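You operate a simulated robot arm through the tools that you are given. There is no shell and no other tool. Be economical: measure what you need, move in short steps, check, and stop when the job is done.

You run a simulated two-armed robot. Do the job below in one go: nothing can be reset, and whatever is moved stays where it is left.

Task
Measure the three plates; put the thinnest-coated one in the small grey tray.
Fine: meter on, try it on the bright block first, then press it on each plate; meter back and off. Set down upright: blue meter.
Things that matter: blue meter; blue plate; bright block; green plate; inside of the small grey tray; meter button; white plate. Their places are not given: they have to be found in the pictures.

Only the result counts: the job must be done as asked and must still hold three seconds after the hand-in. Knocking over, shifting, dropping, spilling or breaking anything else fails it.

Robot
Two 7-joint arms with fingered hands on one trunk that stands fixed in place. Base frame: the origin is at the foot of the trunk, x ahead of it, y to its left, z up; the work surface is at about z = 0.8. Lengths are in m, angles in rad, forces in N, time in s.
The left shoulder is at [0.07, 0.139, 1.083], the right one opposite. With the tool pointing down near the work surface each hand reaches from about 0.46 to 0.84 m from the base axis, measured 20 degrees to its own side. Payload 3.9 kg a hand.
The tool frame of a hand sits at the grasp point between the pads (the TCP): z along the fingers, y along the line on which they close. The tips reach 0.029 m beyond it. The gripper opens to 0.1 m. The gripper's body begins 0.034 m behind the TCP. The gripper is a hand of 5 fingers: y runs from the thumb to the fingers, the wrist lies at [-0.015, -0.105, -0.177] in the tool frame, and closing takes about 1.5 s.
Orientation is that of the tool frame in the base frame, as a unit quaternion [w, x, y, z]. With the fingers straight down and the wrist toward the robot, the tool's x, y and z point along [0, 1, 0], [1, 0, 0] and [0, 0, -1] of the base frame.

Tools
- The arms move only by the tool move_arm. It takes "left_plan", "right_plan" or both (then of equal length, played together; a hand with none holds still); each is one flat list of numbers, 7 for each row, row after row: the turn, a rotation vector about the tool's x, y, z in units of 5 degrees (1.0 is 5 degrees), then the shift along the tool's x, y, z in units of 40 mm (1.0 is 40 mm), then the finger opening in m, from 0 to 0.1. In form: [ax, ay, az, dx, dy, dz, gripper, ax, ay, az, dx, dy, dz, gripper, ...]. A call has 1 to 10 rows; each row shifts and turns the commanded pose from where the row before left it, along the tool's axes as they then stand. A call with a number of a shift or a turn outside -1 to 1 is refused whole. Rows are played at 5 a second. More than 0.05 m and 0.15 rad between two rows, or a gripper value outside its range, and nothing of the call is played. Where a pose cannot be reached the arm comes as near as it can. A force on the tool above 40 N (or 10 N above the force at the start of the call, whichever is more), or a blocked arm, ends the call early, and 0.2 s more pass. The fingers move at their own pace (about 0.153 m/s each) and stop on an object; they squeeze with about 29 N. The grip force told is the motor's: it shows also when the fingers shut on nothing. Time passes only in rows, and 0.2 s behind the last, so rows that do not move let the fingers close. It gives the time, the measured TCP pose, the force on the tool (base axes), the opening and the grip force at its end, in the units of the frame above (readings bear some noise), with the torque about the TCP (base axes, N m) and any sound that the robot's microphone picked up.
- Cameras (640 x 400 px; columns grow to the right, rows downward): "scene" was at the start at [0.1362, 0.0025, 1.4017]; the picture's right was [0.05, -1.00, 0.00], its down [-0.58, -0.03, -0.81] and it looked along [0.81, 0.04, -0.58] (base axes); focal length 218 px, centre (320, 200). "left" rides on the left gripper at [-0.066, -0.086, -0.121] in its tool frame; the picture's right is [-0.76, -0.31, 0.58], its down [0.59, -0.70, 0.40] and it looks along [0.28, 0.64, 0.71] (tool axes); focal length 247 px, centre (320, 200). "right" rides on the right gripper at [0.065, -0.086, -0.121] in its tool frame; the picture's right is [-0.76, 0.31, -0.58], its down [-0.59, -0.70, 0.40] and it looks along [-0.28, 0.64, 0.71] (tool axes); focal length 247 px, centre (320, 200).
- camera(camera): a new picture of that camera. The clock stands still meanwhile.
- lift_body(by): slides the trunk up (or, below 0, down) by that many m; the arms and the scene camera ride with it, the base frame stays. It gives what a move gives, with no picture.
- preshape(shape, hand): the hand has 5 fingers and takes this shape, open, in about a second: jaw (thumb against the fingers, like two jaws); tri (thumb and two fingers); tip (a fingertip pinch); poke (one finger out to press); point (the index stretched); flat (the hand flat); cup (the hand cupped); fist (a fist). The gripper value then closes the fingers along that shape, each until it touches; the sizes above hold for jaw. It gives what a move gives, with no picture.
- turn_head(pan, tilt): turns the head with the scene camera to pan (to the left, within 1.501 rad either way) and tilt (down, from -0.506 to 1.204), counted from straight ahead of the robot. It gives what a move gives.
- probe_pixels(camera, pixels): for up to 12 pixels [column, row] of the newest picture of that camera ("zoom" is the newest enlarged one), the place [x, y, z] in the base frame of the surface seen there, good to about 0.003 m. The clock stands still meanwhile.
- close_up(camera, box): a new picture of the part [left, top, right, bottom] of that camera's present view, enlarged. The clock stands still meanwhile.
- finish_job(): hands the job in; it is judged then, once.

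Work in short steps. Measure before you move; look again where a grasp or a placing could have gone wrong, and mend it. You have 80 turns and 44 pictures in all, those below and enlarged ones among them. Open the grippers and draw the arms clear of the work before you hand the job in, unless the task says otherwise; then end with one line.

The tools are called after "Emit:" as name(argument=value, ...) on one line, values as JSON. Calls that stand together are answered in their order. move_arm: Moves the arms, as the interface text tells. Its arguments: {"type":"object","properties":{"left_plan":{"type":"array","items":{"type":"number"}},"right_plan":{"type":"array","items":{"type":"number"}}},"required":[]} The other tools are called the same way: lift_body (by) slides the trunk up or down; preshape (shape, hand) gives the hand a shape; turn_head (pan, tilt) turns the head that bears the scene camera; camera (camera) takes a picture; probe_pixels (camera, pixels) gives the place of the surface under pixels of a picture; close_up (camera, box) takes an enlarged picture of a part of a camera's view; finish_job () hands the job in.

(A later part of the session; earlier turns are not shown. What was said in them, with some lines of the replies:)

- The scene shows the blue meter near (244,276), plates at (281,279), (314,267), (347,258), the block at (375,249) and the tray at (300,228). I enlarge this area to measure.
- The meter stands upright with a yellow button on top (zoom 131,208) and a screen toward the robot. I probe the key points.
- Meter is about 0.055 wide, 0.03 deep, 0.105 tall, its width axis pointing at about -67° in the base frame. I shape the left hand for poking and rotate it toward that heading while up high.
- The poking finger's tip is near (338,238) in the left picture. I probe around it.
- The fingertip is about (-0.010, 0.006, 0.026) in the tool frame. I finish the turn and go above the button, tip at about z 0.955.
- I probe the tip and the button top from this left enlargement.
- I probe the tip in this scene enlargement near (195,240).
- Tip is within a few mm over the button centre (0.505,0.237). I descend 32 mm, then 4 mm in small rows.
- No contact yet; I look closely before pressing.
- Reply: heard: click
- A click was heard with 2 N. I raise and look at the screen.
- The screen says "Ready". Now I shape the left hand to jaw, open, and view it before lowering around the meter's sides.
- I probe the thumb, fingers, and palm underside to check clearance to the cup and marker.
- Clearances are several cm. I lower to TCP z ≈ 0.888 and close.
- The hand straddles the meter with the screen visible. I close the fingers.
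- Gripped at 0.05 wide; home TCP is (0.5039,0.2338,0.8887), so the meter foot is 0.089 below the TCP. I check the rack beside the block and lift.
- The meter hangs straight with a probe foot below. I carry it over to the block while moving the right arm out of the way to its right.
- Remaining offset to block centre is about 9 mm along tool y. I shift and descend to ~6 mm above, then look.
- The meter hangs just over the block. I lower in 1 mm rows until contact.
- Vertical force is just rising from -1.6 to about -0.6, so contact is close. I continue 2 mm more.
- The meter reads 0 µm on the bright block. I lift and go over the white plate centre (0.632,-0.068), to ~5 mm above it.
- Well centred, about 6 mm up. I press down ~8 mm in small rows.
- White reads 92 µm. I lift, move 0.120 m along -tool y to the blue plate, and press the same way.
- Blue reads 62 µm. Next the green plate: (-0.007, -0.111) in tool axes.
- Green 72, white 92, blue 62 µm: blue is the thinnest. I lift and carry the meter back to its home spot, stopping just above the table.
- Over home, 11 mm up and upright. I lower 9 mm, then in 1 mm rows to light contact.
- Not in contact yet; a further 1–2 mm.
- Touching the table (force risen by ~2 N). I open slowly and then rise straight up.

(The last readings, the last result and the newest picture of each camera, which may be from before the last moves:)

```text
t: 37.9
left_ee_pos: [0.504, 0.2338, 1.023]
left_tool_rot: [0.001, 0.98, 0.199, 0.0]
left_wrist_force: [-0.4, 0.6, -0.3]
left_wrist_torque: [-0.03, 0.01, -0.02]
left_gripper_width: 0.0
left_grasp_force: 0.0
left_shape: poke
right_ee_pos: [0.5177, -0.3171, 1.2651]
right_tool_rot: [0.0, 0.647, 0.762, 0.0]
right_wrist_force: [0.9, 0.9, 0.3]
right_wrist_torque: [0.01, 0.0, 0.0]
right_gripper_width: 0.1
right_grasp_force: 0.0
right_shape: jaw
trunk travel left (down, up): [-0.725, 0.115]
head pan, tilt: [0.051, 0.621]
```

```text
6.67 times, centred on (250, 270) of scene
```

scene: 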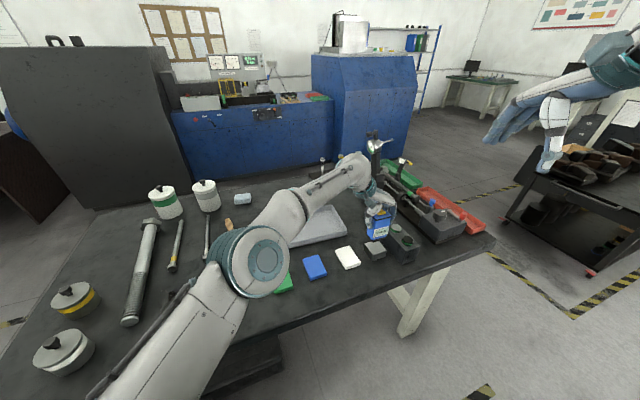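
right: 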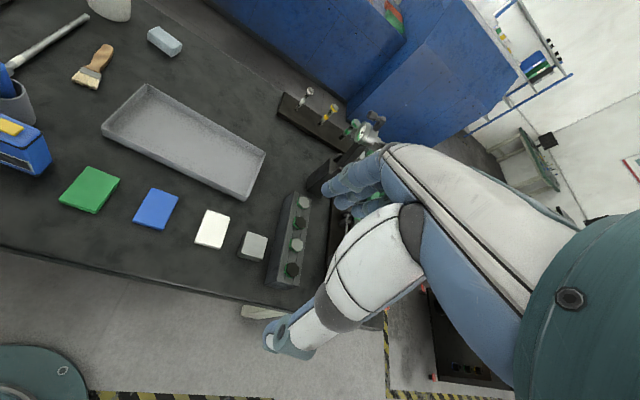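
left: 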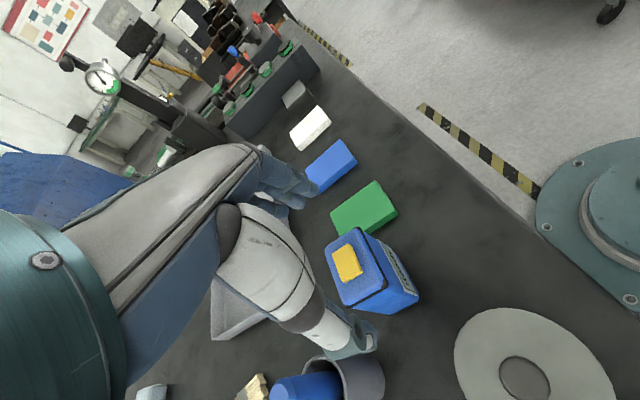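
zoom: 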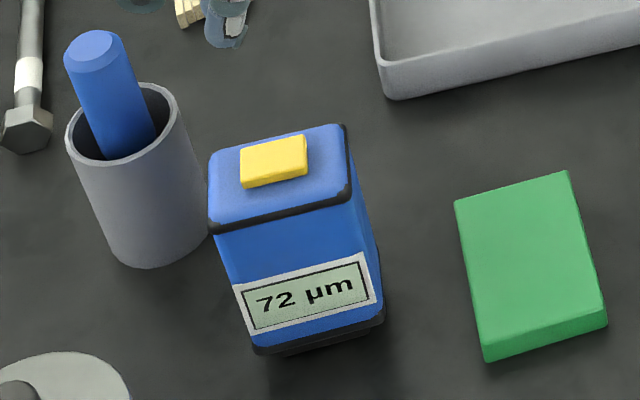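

Meter stands upright, still on (72 µm displayed). I probe the button's current place.

Emit:
probe_pixels(camera="zoom", pixels=[[273, 160], [241, 152], [305, 138], [305, 172], [245, 186], [212, 160], [340, 126]])

```text
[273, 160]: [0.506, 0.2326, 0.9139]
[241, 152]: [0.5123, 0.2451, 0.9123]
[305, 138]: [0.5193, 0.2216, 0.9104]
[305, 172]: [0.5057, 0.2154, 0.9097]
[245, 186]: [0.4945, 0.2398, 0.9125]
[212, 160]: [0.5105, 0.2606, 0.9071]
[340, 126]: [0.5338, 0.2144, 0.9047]
```

Button centre moved ~6 mm to -y; I go over it (tip offset included), descend to just above and press in 1 mm rows.

Emit:
move_arm(left_plan=[0, 0, 0, 0.32, 0.01, 0.4, 0.1, 0, 0, 0, 0, 0, 0.9, 0.1, 0, 0, 0, 0, 0, 0.7, 0.1, 0, 0, 0, 0, 0, 0.05, 0.1, 0, 0, 0, 0, 0, 0, 0.1])

Emit:
close_up(camera="scene", box=[220, 230, 290, 290])

```text
t: 39.1
left_ee_pos: [0.5156, 0.2389, 0.9395]
left_tool_rot: [0.0, 0.98, 0.2, 0.0]
left_wrist_force: [-2.0, -0.1, 0.4]
left_wrist_torque: [-0.01, 0.04, -0.05]
left_gripper_width: 0.0
left_grasp_force: 0.1
left_shape: poke
right_ee_pos: [0.517, -0.3168, 1.2667]
right_tool_rot: [0.001, 0.647, 0.762, 0.0]
right_wrist_force: [0.5, 0.2, 0.6]
right_wrist_torque: [-0.02, -0.02, 0.0]
right_gripper_width: 0.0996
right_grasp_force: 0.0
right_shape: jaw
trunk travel left (down, up): [-0.725, 0.115]
head pan, tilt: [0.051, 0.621]
```

```text
6.67 times, centred on (255, 260) of scene
```

zoom: 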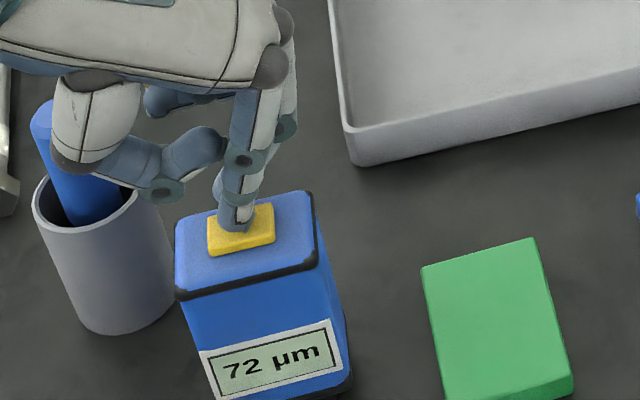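

The tip is on the button. I press until the click.

Emit:
move_arm(left_plan=[0, 0, 0, 0, 0, 0.025, 0.1, 0, 0, 0, 0, 0, 0.025, 0.1, 0, 0, 0, 0, 0, 0, 0.1])

```text
t: 39.9
left_ee_pos: [0.5174, 0.2388, 0.9381]
left_tool_rot: [0.0, 0.98, 0.199, 0.0]
left_wrist_force: [-0.7, -0.1, 1.8]
left_wrist_torque: [-0.02, 0.0, -0.01]
left_gripper_width: 0.0
left_grasp_force: 0.0
left_shape: poke
right_ee_pos: [0.5174, -0.3177, 1.2654]
right_tool_rot: [0.0, 0.647, 0.763, 0.0]
right_wrist_force: [-1.0, 0.1, -0.5]
right_wrist_torque: [0.0, 0.02, 0.01]
right_gripper_width: 0.0999
right_grasp_force: 0.0
right_shape: jaw
trunk travel left (down, up): [-0.725, 0.115]
head pan, tilt: [0.051, 0.621]
```

No click yet with 1.8 N; a further 1 mm.

Emit:
move_arm(left_plan=[0, 0, 0, 0, 0, 0.02, 0.1, 0, 0, 0, 0, 0, 0, 0.1])

```text
t: 40.5
left_ee_pos: [0.5163, 0.238, 0.9381]
left_tool_rot: [0.0, 0.98, 0.199, 0.001]
left_wrist_force: [-0.7, 1.2, 2.3]
left_wrist_torque: [0.02, -0.03, 0.02]
left_gripper_width: 0.0001
left_grasp_force: 0.1
left_shape: poke
right_ee_pos: [0.5179, -0.3172, 1.2656]
right_tool_rot: [0.0, 0.648, 0.762, 0.0]
right_wrist_force: [0.0, 0.0, 0.2]
right_wrist_torque: [-0.03, 0.01, -0.04]
right_gripper_width: 0.0995
right_grasp_force: 0.0
right_shape: jaw
trunk travel left (down, up): [-0.725, 0.115]
head pan, tilt: [0.051, 0.621]
heard: click
```

Click heard. I rise and check the screen.

Emit:
move_arm(left_plan=[0, 0, 0, 0, 0, -0.3, 0.1, 0, 0, 0, 0, 0, -0.9, 0.1, 0, 0, 0, 0, 0, -0.9, 0.1])

Emit:
close_up(camera="scene", box=[225, 230, 335, 300])

Emit:
preshape(hand="left", shape="jaw")

```text
t: 41.3
left_ee_pos: [0.5153, 0.2376, 1.0234]
left_tool_rot: [0.0, 0.98, 0.198, -0.001]
left_wrist_force: [0.0, 0.8, 1.0]
left_wrist_torque: [0.0, -0.02, 0.01]
left_gripper_width: 0.0
left_grasp_force: 0.0
left_shape: poke
right_ee_pos: [0.5177, -0.3167, 1.2662]
right_tool_rot: [0.0, 0.646, 0.763, 0.0]
right_wrist_force: [-1.0, 0.7, -0.4]
right_wrist_torque: [0.0, 0.01, -0.02]
right_gripper_width: 0.1
right_grasp_force: 0.1
right_shape: jaw
trunk travel left (down, up): [-0.725, 0.115]
head pan, tilt: [0.051, 0.621]
```

```text
5.71 times, centred on (280, 265) of scene
```

zoom: 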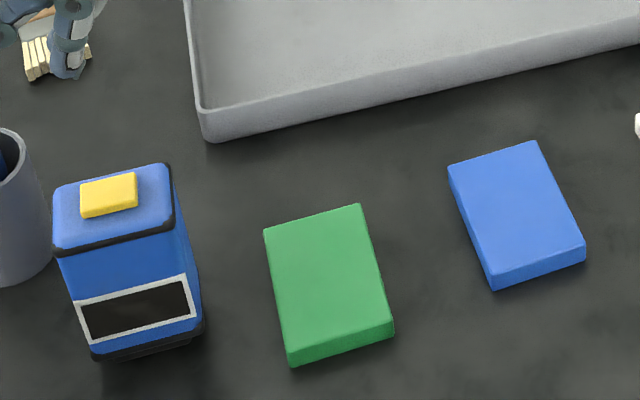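

```text
t: 42.2
left_ee_pos: [0.5159, 0.2378, 1.0222]
left_tool_rot: [0.0, 0.98, 0.2, 0.0]
left_wrist_force: [0.1, -0.2, -1.0]
left_wrist_torque: [0.03, 0.01, 0.01]
left_gripper_width: 0.0997
left_grasp_force: 0.0
left_shape: jaw
right_ee_pos: [0.517, -0.3183, 1.2657]
right_tool_rot: [0.0, 0.646, 0.763, 0.0]
right_wrist_force: [-0.3, 0.7, 0.7]
right_wrist_torque: [0.02, -0.03, 0.0]
right_gripper_width: 0.0999
right_grasp_force: 0.0
right_shape: jaw
trunk travel left (down, up): [-0.725, 0.115]
head pan, tilt: [0.051, 0.621]
```

The screen is dark: meter off and upright. I re-probe the blue plate corners and carry the left hand over it at height.

Emit:
probe_pixels(camera="zoom", pixels=[[449, 169], [535, 142], [583, 240], [491, 274], [516, 205], [385, 250], [300, 280]])

Emit:
move_arm(left_plan=[0, 0, 0, -0.05, 0.86, 0, 0.08, 0, 0, 0, -0.05, 0.86, 0, 0.08, 0, 0, 0, -0.05, 0.86, 0, 0.08, 0, 0, 0, -0.05, 0.86, 0, 0.08, 0, 0, 0, -0.05, 0.86, 0, 0.08, 0, 0, 0, -0.05, 0.86, 0, 0.08, 0, 0, 0, 0, 0, 1, 0.08, 0, 0, 0, 0, 0, 1, 0.08, 0, 0, 0, 0, 0, 1, 0.08])

Emit:
camera(camera="scene")

```text
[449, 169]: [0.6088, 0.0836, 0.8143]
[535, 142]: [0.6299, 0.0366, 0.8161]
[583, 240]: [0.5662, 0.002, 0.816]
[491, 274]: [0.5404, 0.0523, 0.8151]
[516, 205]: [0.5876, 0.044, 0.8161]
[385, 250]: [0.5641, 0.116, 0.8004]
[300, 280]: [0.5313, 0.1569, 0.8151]
```

```text
t: 44.2
left_ee_pos: [0.5875, 0.0435, 0.902]
left_tool_rot: [0.001, 0.98, 0.199, 0.0]
left_wrist_force: [0.5, -0.3, 0.7]
left_wrist_torque: [0.04, 0.03, 0.02]
left_gripper_width: 0.0802
left_grasp_force: 0.1
left_shape: jaw
right_ee_pos: [0.5188, -0.3172, 1.2656]
right_tool_rot: [0.0, 0.647, 0.763, -0.001]
right_wrist_force: [0.5, 0.2, 0.2]
right_wrist_torque: [0.02, 0.01, 0.04]
right_gripper_width: 0.0999
right_grasp_force: 0.1
right_shape: jaw
trunk travel left (down, up): [-0.725, 0.115]
head pan, tilt: [0.051, 0.621]
```

```text
16 pictures are left
```

scene: 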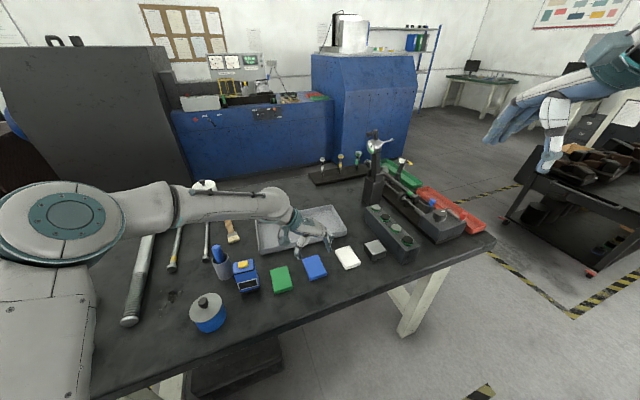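

I probe the forearm's heights to see whether it clears the meter, cup and cans when the hand goes 7 cm lower.

Emit:
probe_pixels(camera="scene", pixels=[[180, 228], [160, 235], [220, 216], [245, 215], [270, 220], [285, 222], [130, 245], [205, 195], [300, 243], [325, 240], [100, 250], [80, 260]])

Emit:
close_up(camera="scene", box=[250, 190, 362, 290])

```text
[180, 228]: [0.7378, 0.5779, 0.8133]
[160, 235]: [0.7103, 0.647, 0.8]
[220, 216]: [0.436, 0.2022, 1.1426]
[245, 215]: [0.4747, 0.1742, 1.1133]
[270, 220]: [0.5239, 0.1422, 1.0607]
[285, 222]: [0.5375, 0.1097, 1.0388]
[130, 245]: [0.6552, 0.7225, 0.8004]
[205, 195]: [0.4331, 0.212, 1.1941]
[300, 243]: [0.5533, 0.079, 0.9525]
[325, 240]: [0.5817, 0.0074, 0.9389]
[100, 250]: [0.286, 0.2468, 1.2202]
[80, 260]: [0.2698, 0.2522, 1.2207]
```

```text
4.00 times, centred on (306, 240) of scene
```

zoom: 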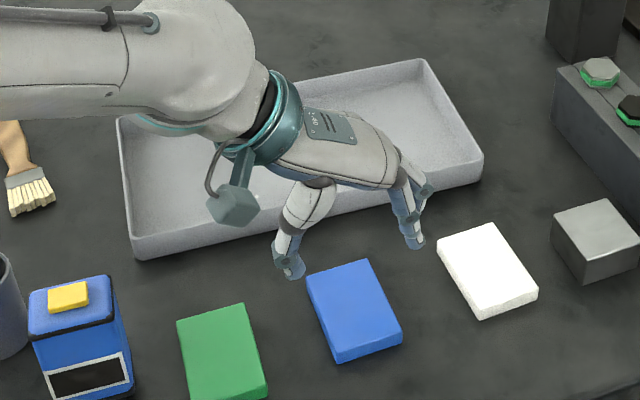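

The forearm stays >0.1 m above the meter. The hand is centred on the blue plate; I descend to TCP z 0.834.

Emit:
move_arm(left_plan=[0, 0, 0, -0.02, 0, 0.8, 0.08, 0, 0, 0, 0, 0, 0.6, 0.08, 0, 0, 0, 0, 0, 0.3, 0.08, 0, 0, 0, 0, 0, 0, 0.08])

Emit:
close_up(camera="scene", box=[260, 210, 372, 290])

```text
t: 45.2
left_ee_pos: [0.5856, 0.0423, 0.8339]
left_tool_rot: [0.0, 0.98, 0.199, 0.0]
left_wrist_force: [0.0, 0.1, -0.9]
left_wrist_torque: [0.03, -0.01, 0.04]
left_gripper_width: 0.0803
left_grasp_force: 0.0
left_shape: jaw
right_ee_pos: [0.5182, -0.3179, 1.2662]
right_tool_rot: [0.0, 0.647, 0.763, -0.001]
right_wrist_force: [0.7, -0.2, -0.3]
right_wrist_torque: [-0.04, 0.04, -0.01]
right_gripper_width: 0.0997
right_grasp_force: 0.2
right_shape: jaw
trunk travel left (down, up): [-0.725, 0.115]
head pan, tilt: [0.051, 0.621]
```

```text
5.00 times, centred on (316, 250) of scene
```

zoom: 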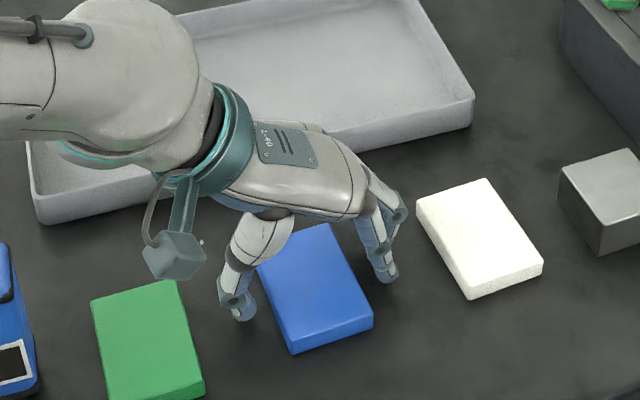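

Fingers straddle the blue plate cleanly. I close.

Emit:
move_arm(left_plan=[0, 0, 0, 0, 0, 0, 0.07, 0, 0, 0, 0, 0, 0, 0.06, 0, 0, 0, 0, 0, 0, 0.05, 0, 0, 0, 0, 0, 0, 0.03, 0, 0, 0, 0, 0, 0, 0.0, 0, 0, 0, 0, 0, 0, 0.0, 0, 0, 0, 0, 0, 0, 0.0])

Emit:
move_arm(left_plan=[0, 0, 0, 0, 0, -0.2, 0, 0, 0, 0, 0, 0, -0.5, 0, 0, 0, 0, 0, 0, -0.8, 0])

Emit:
close_up(camera="scene", box=[250, 190, 372, 290])

```text
t: 46.8
left_ee_pos: [0.5842, 0.0423, 0.8348]
left_tool_rot: [0.001, 0.98, 0.199, 0.0]
left_wrist_force: [-0.5, 0.8, 0.3]
left_wrist_torque: [-0.01, -0.02, 0.01]
left_gripper_width: 0.0509
left_grasp_force: 29.4
left_shape: jaw
right_ee_pos: [0.518, -0.3184, 1.2654]
right_tool_rot: [0.0, 0.647, 0.763, 0.0]
right_wrist_force: [0.6, 0.6, 0.9]
right_wrist_torque: [0.01, 0.0, 0.01]
right_gripper_width: 0.0998
right_grasp_force: 0.1
right_shape: jaw
trunk travel left (down, up): [-0.725, 0.115]
head pan, tilt: [0.051, 0.621]
```

```text
t: 47.6
left_ee_pos: [0.5847, 0.0431, 0.8955]
left_tool_rot: [0.0, 0.98, 0.199, 0.0]
left_wrist_force: [0.1, 0.1, -3.6]
left_wrist_torque: [0.03, 0.06, -0.01]
left_gripper_width: 0.0504
left_grasp_force: 29.2
left_shape: jaw
right_ee_pos: [0.5175, -0.3174, 1.2663]
right_tool_rot: [0.0, 0.647, 0.762, 0.001]
right_wrist_force: [-0.2, 0.7, 0.5]
right_wrist_torque: [0.02, -0.02, -0.01]
right_gripper_width: 0.0999
right_grasp_force: 0.2
right_shape: jaw
trunk travel left (down, up): [-0.725, 0.115]
head pan, tilt: [0.051, 0.621]
```

```text
4.00 times, centred on (311, 240) of scene
```

zoom: 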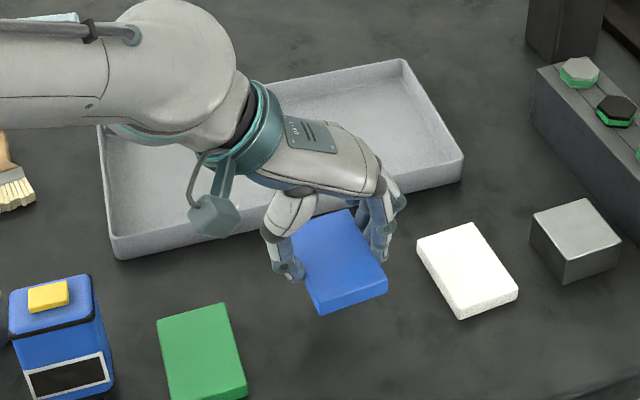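

The blue plate is held level. I carry it to the tray centre (0.76,0.11): +0.187 along tool x, plate bottom ~3 cm above the tray wall.

Emit:
move_arm(left_plan=[0, 0, 0, 0.78, 0.027, 0, 0, 0, 0, 0, 0.78, 0.027, 0, 0, 0, 0, 0, 0.78, 0.027, 0, 0, 0, 0, 0, 0.78, 0.027, 0, 0, 0, 0, 0, 0.78, 0.027, 0, 0, 0, 0, 0, 0.78, 0.027, 0, 0, 0, 0, 0, 0, 0, 0, 0])

Emit:
close_up(camera="scene", box=[240, 170, 368, 270])

```text
t: 49.2
left_ee_pos: [0.7237, 0.1028, 0.8907]
left_tool_rot: [0.001, 0.98, 0.199, -0.001]
left_wrist_force: [-0.4, -0.6, -3.1]
left_wrist_torque: [0.0, 0.03, -0.01]
left_gripper_width: 0.0504
left_grasp_force: 29.0
left_shape: jaw
left hand out of reach, approached as far as the arm can: row 5, 6
right_ee_pos: [0.5182, -0.3168, 1.2656]
right_tool_rot: [0.001, 0.647, 0.763, 0.0]
right_wrist_force: [-0.2, -1.1, 1.0]
right_wrist_torque: [0.02, 0.0, -0.02]
right_gripper_width: 0.0996
right_grasp_force: 0.3
right_shape: jaw
trunk travel left (down, up): [-0.725, 0.115]
head pan, tilt: [0.051, 0.621]
```

```text
4.00 times, centred on (304, 220) of scene
```

zoom: 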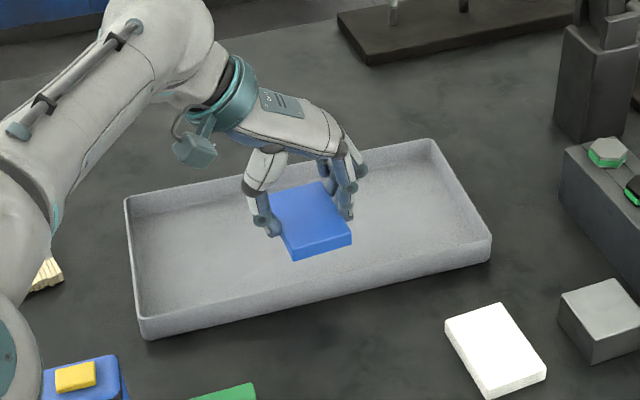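

The arm ran out of reach with the wrist to its left. I turn the hand back ~90° about the vertical (wrist toward the robot), which gains reach and leaves the plate aligned with the tray.

Emit:
move_arm(left_plan=[0, 0, -1, 0, 0, 0, 0, 0, 0, -1, 0, 0, 0, 0, 0, 0, -1, 0, 0, 0, 0, 0, 0, -1, 0, 0, 0, 0, 0, 0, -1, 0, 0, 0, 0, 0, 0, -1, 0, 0, 0, 0, 0, 0, -1, 0, 0, 0, 0, 0, 0, -1, 0, 0, 0, 0, 0, 0, -1, 0, 0, 0, 0])

Emit:
move_arm(left_plan=[0, 0, -1, 0, 0, 0, 0, 0, 0, -1, 0, 0, 0, 0, 0, 0, -1, 0, 0, 0, 0, 0, 0, -1, 0, 0, 0, 0, 0, 0, -1, 0, 0, 0, 0, 0, 0, -1, 0, 0, 0, 0, 0, 0, -1, 0, 0, 0, 0, 0, 0, -1, 0, 0, 0, 0, 0, 0, -1, 0, 0, 0, 0])

Emit:
close_up(camera="scene", box=[240, 170, 368, 270])

```text
t: 51.2
left_ee_pos: [0.7242, 0.103, 0.8912]
left_tool_rot: [0.0, 0.828, 0.56, 0.0]
left_wrist_force: [0.0, 0.1, -3.4]
left_wrist_torque: [0.01, 0.0, -0.04]
left_gripper_width: 0.0507
left_grasp_force: 29.4
left_shape: jaw
right_ee_pos: [0.5186, -0.317, 1.2657]
right_tool_rot: [0.0, 0.647, 0.763, 0.0]
right_wrist_force: [-0.1, 1.2, -0.1]
right_wrist_torque: [0.02, 0.01, -0.01]
right_gripper_width: 0.0997
right_grasp_force: 0.1
right_shape: jaw
trunk travel left (down, up): [-0.725, 0.115]
head pan, tilt: [0.051, 0.621]
```

```text
t: 53.2
left_ee_pos: [0.7233, 0.1041, 0.8925]
left_tool_rot: [0.001, 0.552, 0.834, -0.001]
left_wrist_force: [-0.2, -0.2, -3.7]
left_wrist_torque: [-0.03, 0.0, -0.02]
left_gripper_width: 0.0507
left_grasp_force: 29.1
left_shape: jaw
right_ee_pos: [0.5194, -0.3175, 1.2654]
right_tool_rot: [0.0, 0.647, 0.762, 0.0]
right_wrist_force: [-0.5, 0.5, 0.0]
right_wrist_torque: [-0.03, -0.01, 0.03]
right_gripper_width: 0.0997
right_grasp_force: 0.1
right_shape: jaw
trunk travel left (down, up): [-0.725, 0.115]
head pan, tilt: [0.051, 0.621]
```

```text
4.00 times, centred on (304, 220) of scene
```

zoom: 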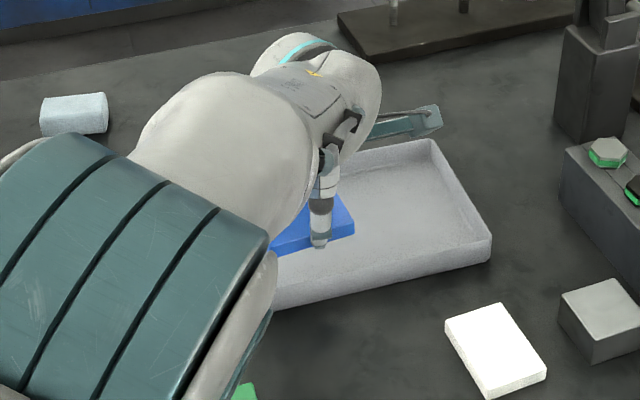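

Orientation is aligned with the tray. I shift 35 mm outward (tool y) to the tray centre and lower to just above its floor.

Emit:
move_arm(left_plan=[0, 0, 0, 0, 0.44, 0, 0, 0, 0, 0, 0, 0.44, 0, 0, 0, 0, 0, 0, 0, 0, 0, 0, 0, 0, 0, 0, 0.6, 0, 0, 0, 0, 0, 0, 0.6, 0, 0, 0, 0, 0, 0, 0, 0])

Emit:
close_up(camera="left", box=[160, 100, 480, 300])

```text
t: 54.6
left_ee_pos: [0.7568, 0.1155, 0.8453]
left_tool_rot: [0.0, 0.551, 0.834, 0.0]
left_wrist_force: [0.4, 0.1, -3.5]
left_wrist_torque: [-0.03, 0.01, -0.02]
left_gripper_width: 0.0506
left_grasp_force: 28.9
left_shape: jaw
right_ee_pos: [0.5181, -0.3176, 1.266]
right_tool_rot: [0.0, 0.647, 0.763, 0.001]
right_wrist_force: [-0.8, 0.0, 0.5]
right_wrist_torque: [0.01, -0.01, 0.0]
right_gripper_width: 0.0996
right_grasp_force: 0.1
right_shape: jaw
trunk travel left (down, up): [-0.725, 0.115]
head pan, tilt: [0.051, 0.621]
```

```text
2.00 times, centred on (320, 200) of left
```

zoom: 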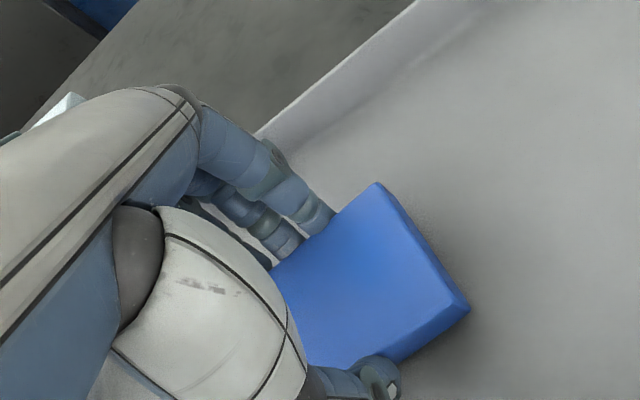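

The plate is over the tray's middle. I lower by small rows until contact.

Emit:
move_arm(left_plan=[0, 0, 0, 0, 0, 0.05, 0, 0, 0, 0, 0, 0, 0.04, 0, 0, 0, 0, 0, 0, 0.025, 0, 0, 0, 0, 0, 0, 0.025, 0, 0, 0, 0, 0, 0, 0, 0])

```text
t: 55.8
left_ee_pos: [0.7574, 0.1161, 0.8377]
left_tool_rot: [-0.001, 0.551, 0.834, 0.0]
left_wrist_force: [-1.0, 0.1, -4.1]
left_wrist_torque: [0.0, -0.01, -0.02]
left_gripper_width: 0.0506
left_grasp_force: 29.2
left_shape: jaw
right_ee_pos: [0.5193, -0.3173, 1.2648]
right_tool_rot: [0.0, 0.647, 0.762, 0.0]
right_wrist_force: [0.5, -0.1, -0.8]
right_wrist_torque: [0.01, -0.01, 0.0]
right_gripper_width: 0.0997
right_grasp_force: 0.0
right_shape: jaw
trunk travel left (down, up): [-0.725, 0.115]
head pan, tilt: [0.051, 0.621]
```

No contact yet (force still -4 N); a further 2 mm.

Emit:
move_arm(left_plan=[0, 0, 0, 0, 0, 0.025, 0, 0, 0, 0, 0, 0, 0.025, 0, 0, 0, 0, 0, 0, 0, 0])

```text
t: 56.6
left_ee_pos: [0.7575, 0.1172, 0.8377]
left_tool_rot: [0.001, 0.552, 0.834, 0.001]
left_wrist_force: [0.9, -0.2, 1.0]
left_wrist_torque: [0.0, -0.02, -0.02]
left_gripper_width: 0.0505
left_grasp_force: 29.2
left_shape: jaw
right_ee_pos: [0.518, -0.3162, 1.2671]
right_tool_rot: [0.0, 0.647, 0.763, 0.0]
right_wrist_force: [1.0, -0.7, -0.6]
right_wrist_torque: [0.04, 0.02, 0.01]
right_gripper_width: 0.0998
right_grasp_force: 0.1
right_shape: jaw
trunk travel left (down, up): [-0.725, 0.115]
head pan, tilt: [0.051, 0.621]
```

Contact with the tray floor. I open to 0.08 and rise straight up.

Emit:
move_arm(left_plan=[0, 0, 0, 0, 0, 0, 0.055, 0, 0, 0, 0, 0, 0, 0.065, 0, 0, 0, 0, 0, 0, 0.08, 0, 0, 0, 0, 0, 0, 0.08, 0, 0, 0, 0, 0, -0.3, 0.08, 0, 0, 0, 0, 0, -1, 0.08, 0, 0, 0, 0, 0, -1, 0.08, 0, 0, 0, 0, 0, -1, 0.08, 0, 0, 0, 0, 0, -1, 0.08])

Emit:
move_arm(left_plan=[0, 0, 0, 0.2, -0.8, -1, 0.1, 0, 0, 0, 0.2, -0.8, -1, 0.1, 0, 0, 0, 0.2, -0.8, -1, 0.1, 0, 0, 0, 0.2, -0.8, -1, 0.1, 0, 0, 0, 0.2, -0.8, -1, 0.1, 0, 0, 0, 0.2, -0.8, -0.5, 0.1, 0, 0, 0, 0.2, -0.8, 0, 0.1, 0, 0, 0, 0.2, -0.8, 0, 0.1])

Emit:
camera(camera="scene")

```text
t: 58.6
left_ee_pos: [0.7557, 0.1168, 1.0099]
left_tool_rot: [0.0, 0.553, 0.833, 0.0]
left_wrist_force: [-0.3, 0.2, 0.4]
left_wrist_torque: [0.02, -0.02, -0.02]
left_gripper_width: 0.0799
left_grasp_force: 0.0
left_shape: jaw
right_ee_pos: [0.5171, -0.3167, 1.266]
right_tool_rot: [0.0, 0.647, 0.763, 0.001]
right_wrist_force: [-0.1, -0.1, 0.8]
right_wrist_torque: [0.01, -0.03, -0.01]
right_gripper_width: 0.0997
right_grasp_force: 0.0
right_shape: jaw
trunk travel left (down, up): [-0.725, 0.115]
head pan, tilt: [0.051, 0.621]
```

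```text
refused: row 1 steps farther than a row can; nothing moved
```

```text
9 pictures are left
```

scene: 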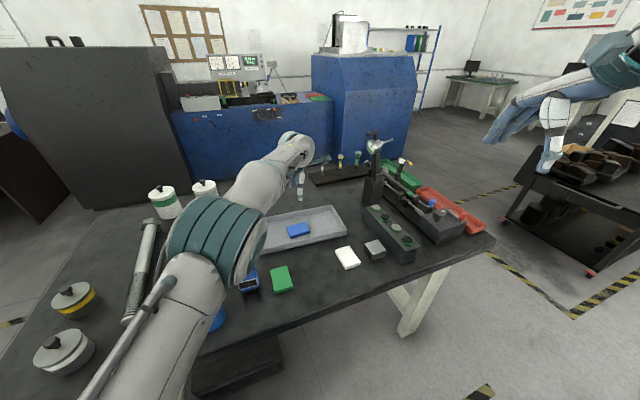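

The blue plate lies flat in the tray at (298,230). I retract the arm in smaller rows (the last call's rows were too long).

Emit:
move_arm(left_plan=[0, 0, 0, 0.1, -0.6, -0.8, 0.1, 0, 0, 0, 0.1, -0.6, -0.8, 0.1, 0, 0, 0, 0.1, -0.6, -0.8, 0.1, 0, 0, 0, 0.1, -0.6, -0.8, 0.1, 0, 0, 0, 0.1, -0.6, -0.8, 0.1, 0, 0, 0, 0.1, -0.7, -0.5, 0.1, 0, 0, 0, 0.2, -0.8, 0, 0.1, 0, 0, 0, 0.2, -0.8, 0, 0.1, 0, 0, 0, 0.2, -0.8, 0, 0.1, 0, 0, 0, 0.2, -0.8, 0, 0.1])

Emit:
camera(camera="scene")

Emit:
close_up(camera="scene", box=[200, 200, 400, 325])

```text
t: 60.8
left_ee_pos: [0.4799, 0.0623, 1.1904]
left_tool_rot: [0.002, 0.552, 0.834, 0.001]
left_wrist_force: [0.1, 0.4, 0.6]
left_wrist_torque: [-0.01, -0.02, 0.0]
left_gripper_width: 0.0999
left_grasp_force: 0.0
left_shape: jaw
right_ee_pos: [0.5164, -0.3166, 1.267]
right_tool_rot: [0.001, 0.647, 0.763, -0.001]
right_wrist_force: [-0.2, 1.5, -0.3]
right_wrist_torque: [-0.01, -0.03, -0.01]
right_gripper_width: 0.0998
right_grasp_force: 0.1
right_shape: jaw
trunk travel left (down, up): [-0.725, 0.115]
head pan, tilt: [0.051, 0.621]
```

```text
8 pictures are left
```

scene: 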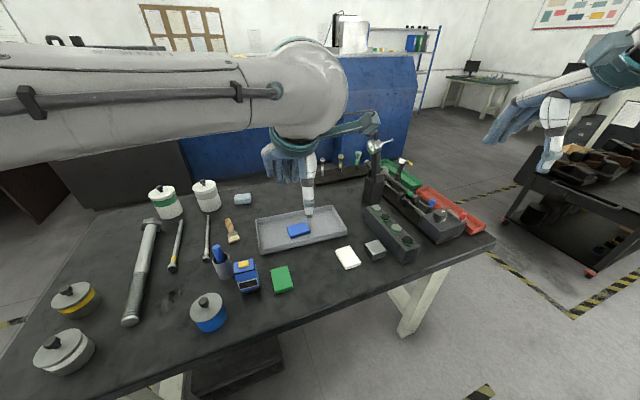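

```text
3.20 times, centred on (300, 262) of scene
```

zoom: 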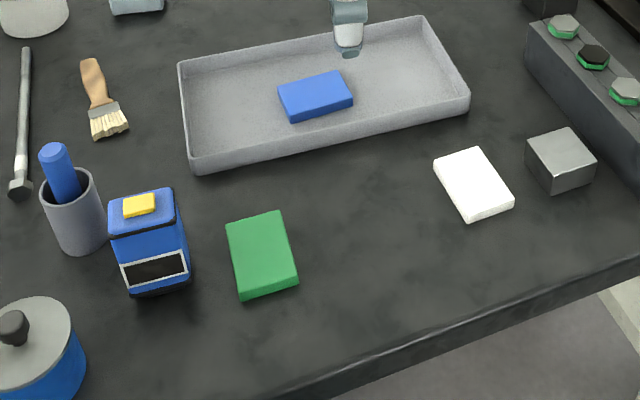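

Blue plate is in the tray, the meter is upright, off and back within a few mm of its place, and nothing else has moved. The arms are clear and the grippers open, so I hand in.

Emit:
finish_job()

```text
The job is handed in.
```

The blue plate had the thinnest coating at 62 µm (green 72 µm, white 92 µm, bright block 0 µm), so I put it in the grey tray; the meter is off and upright, a few mm from where it started.
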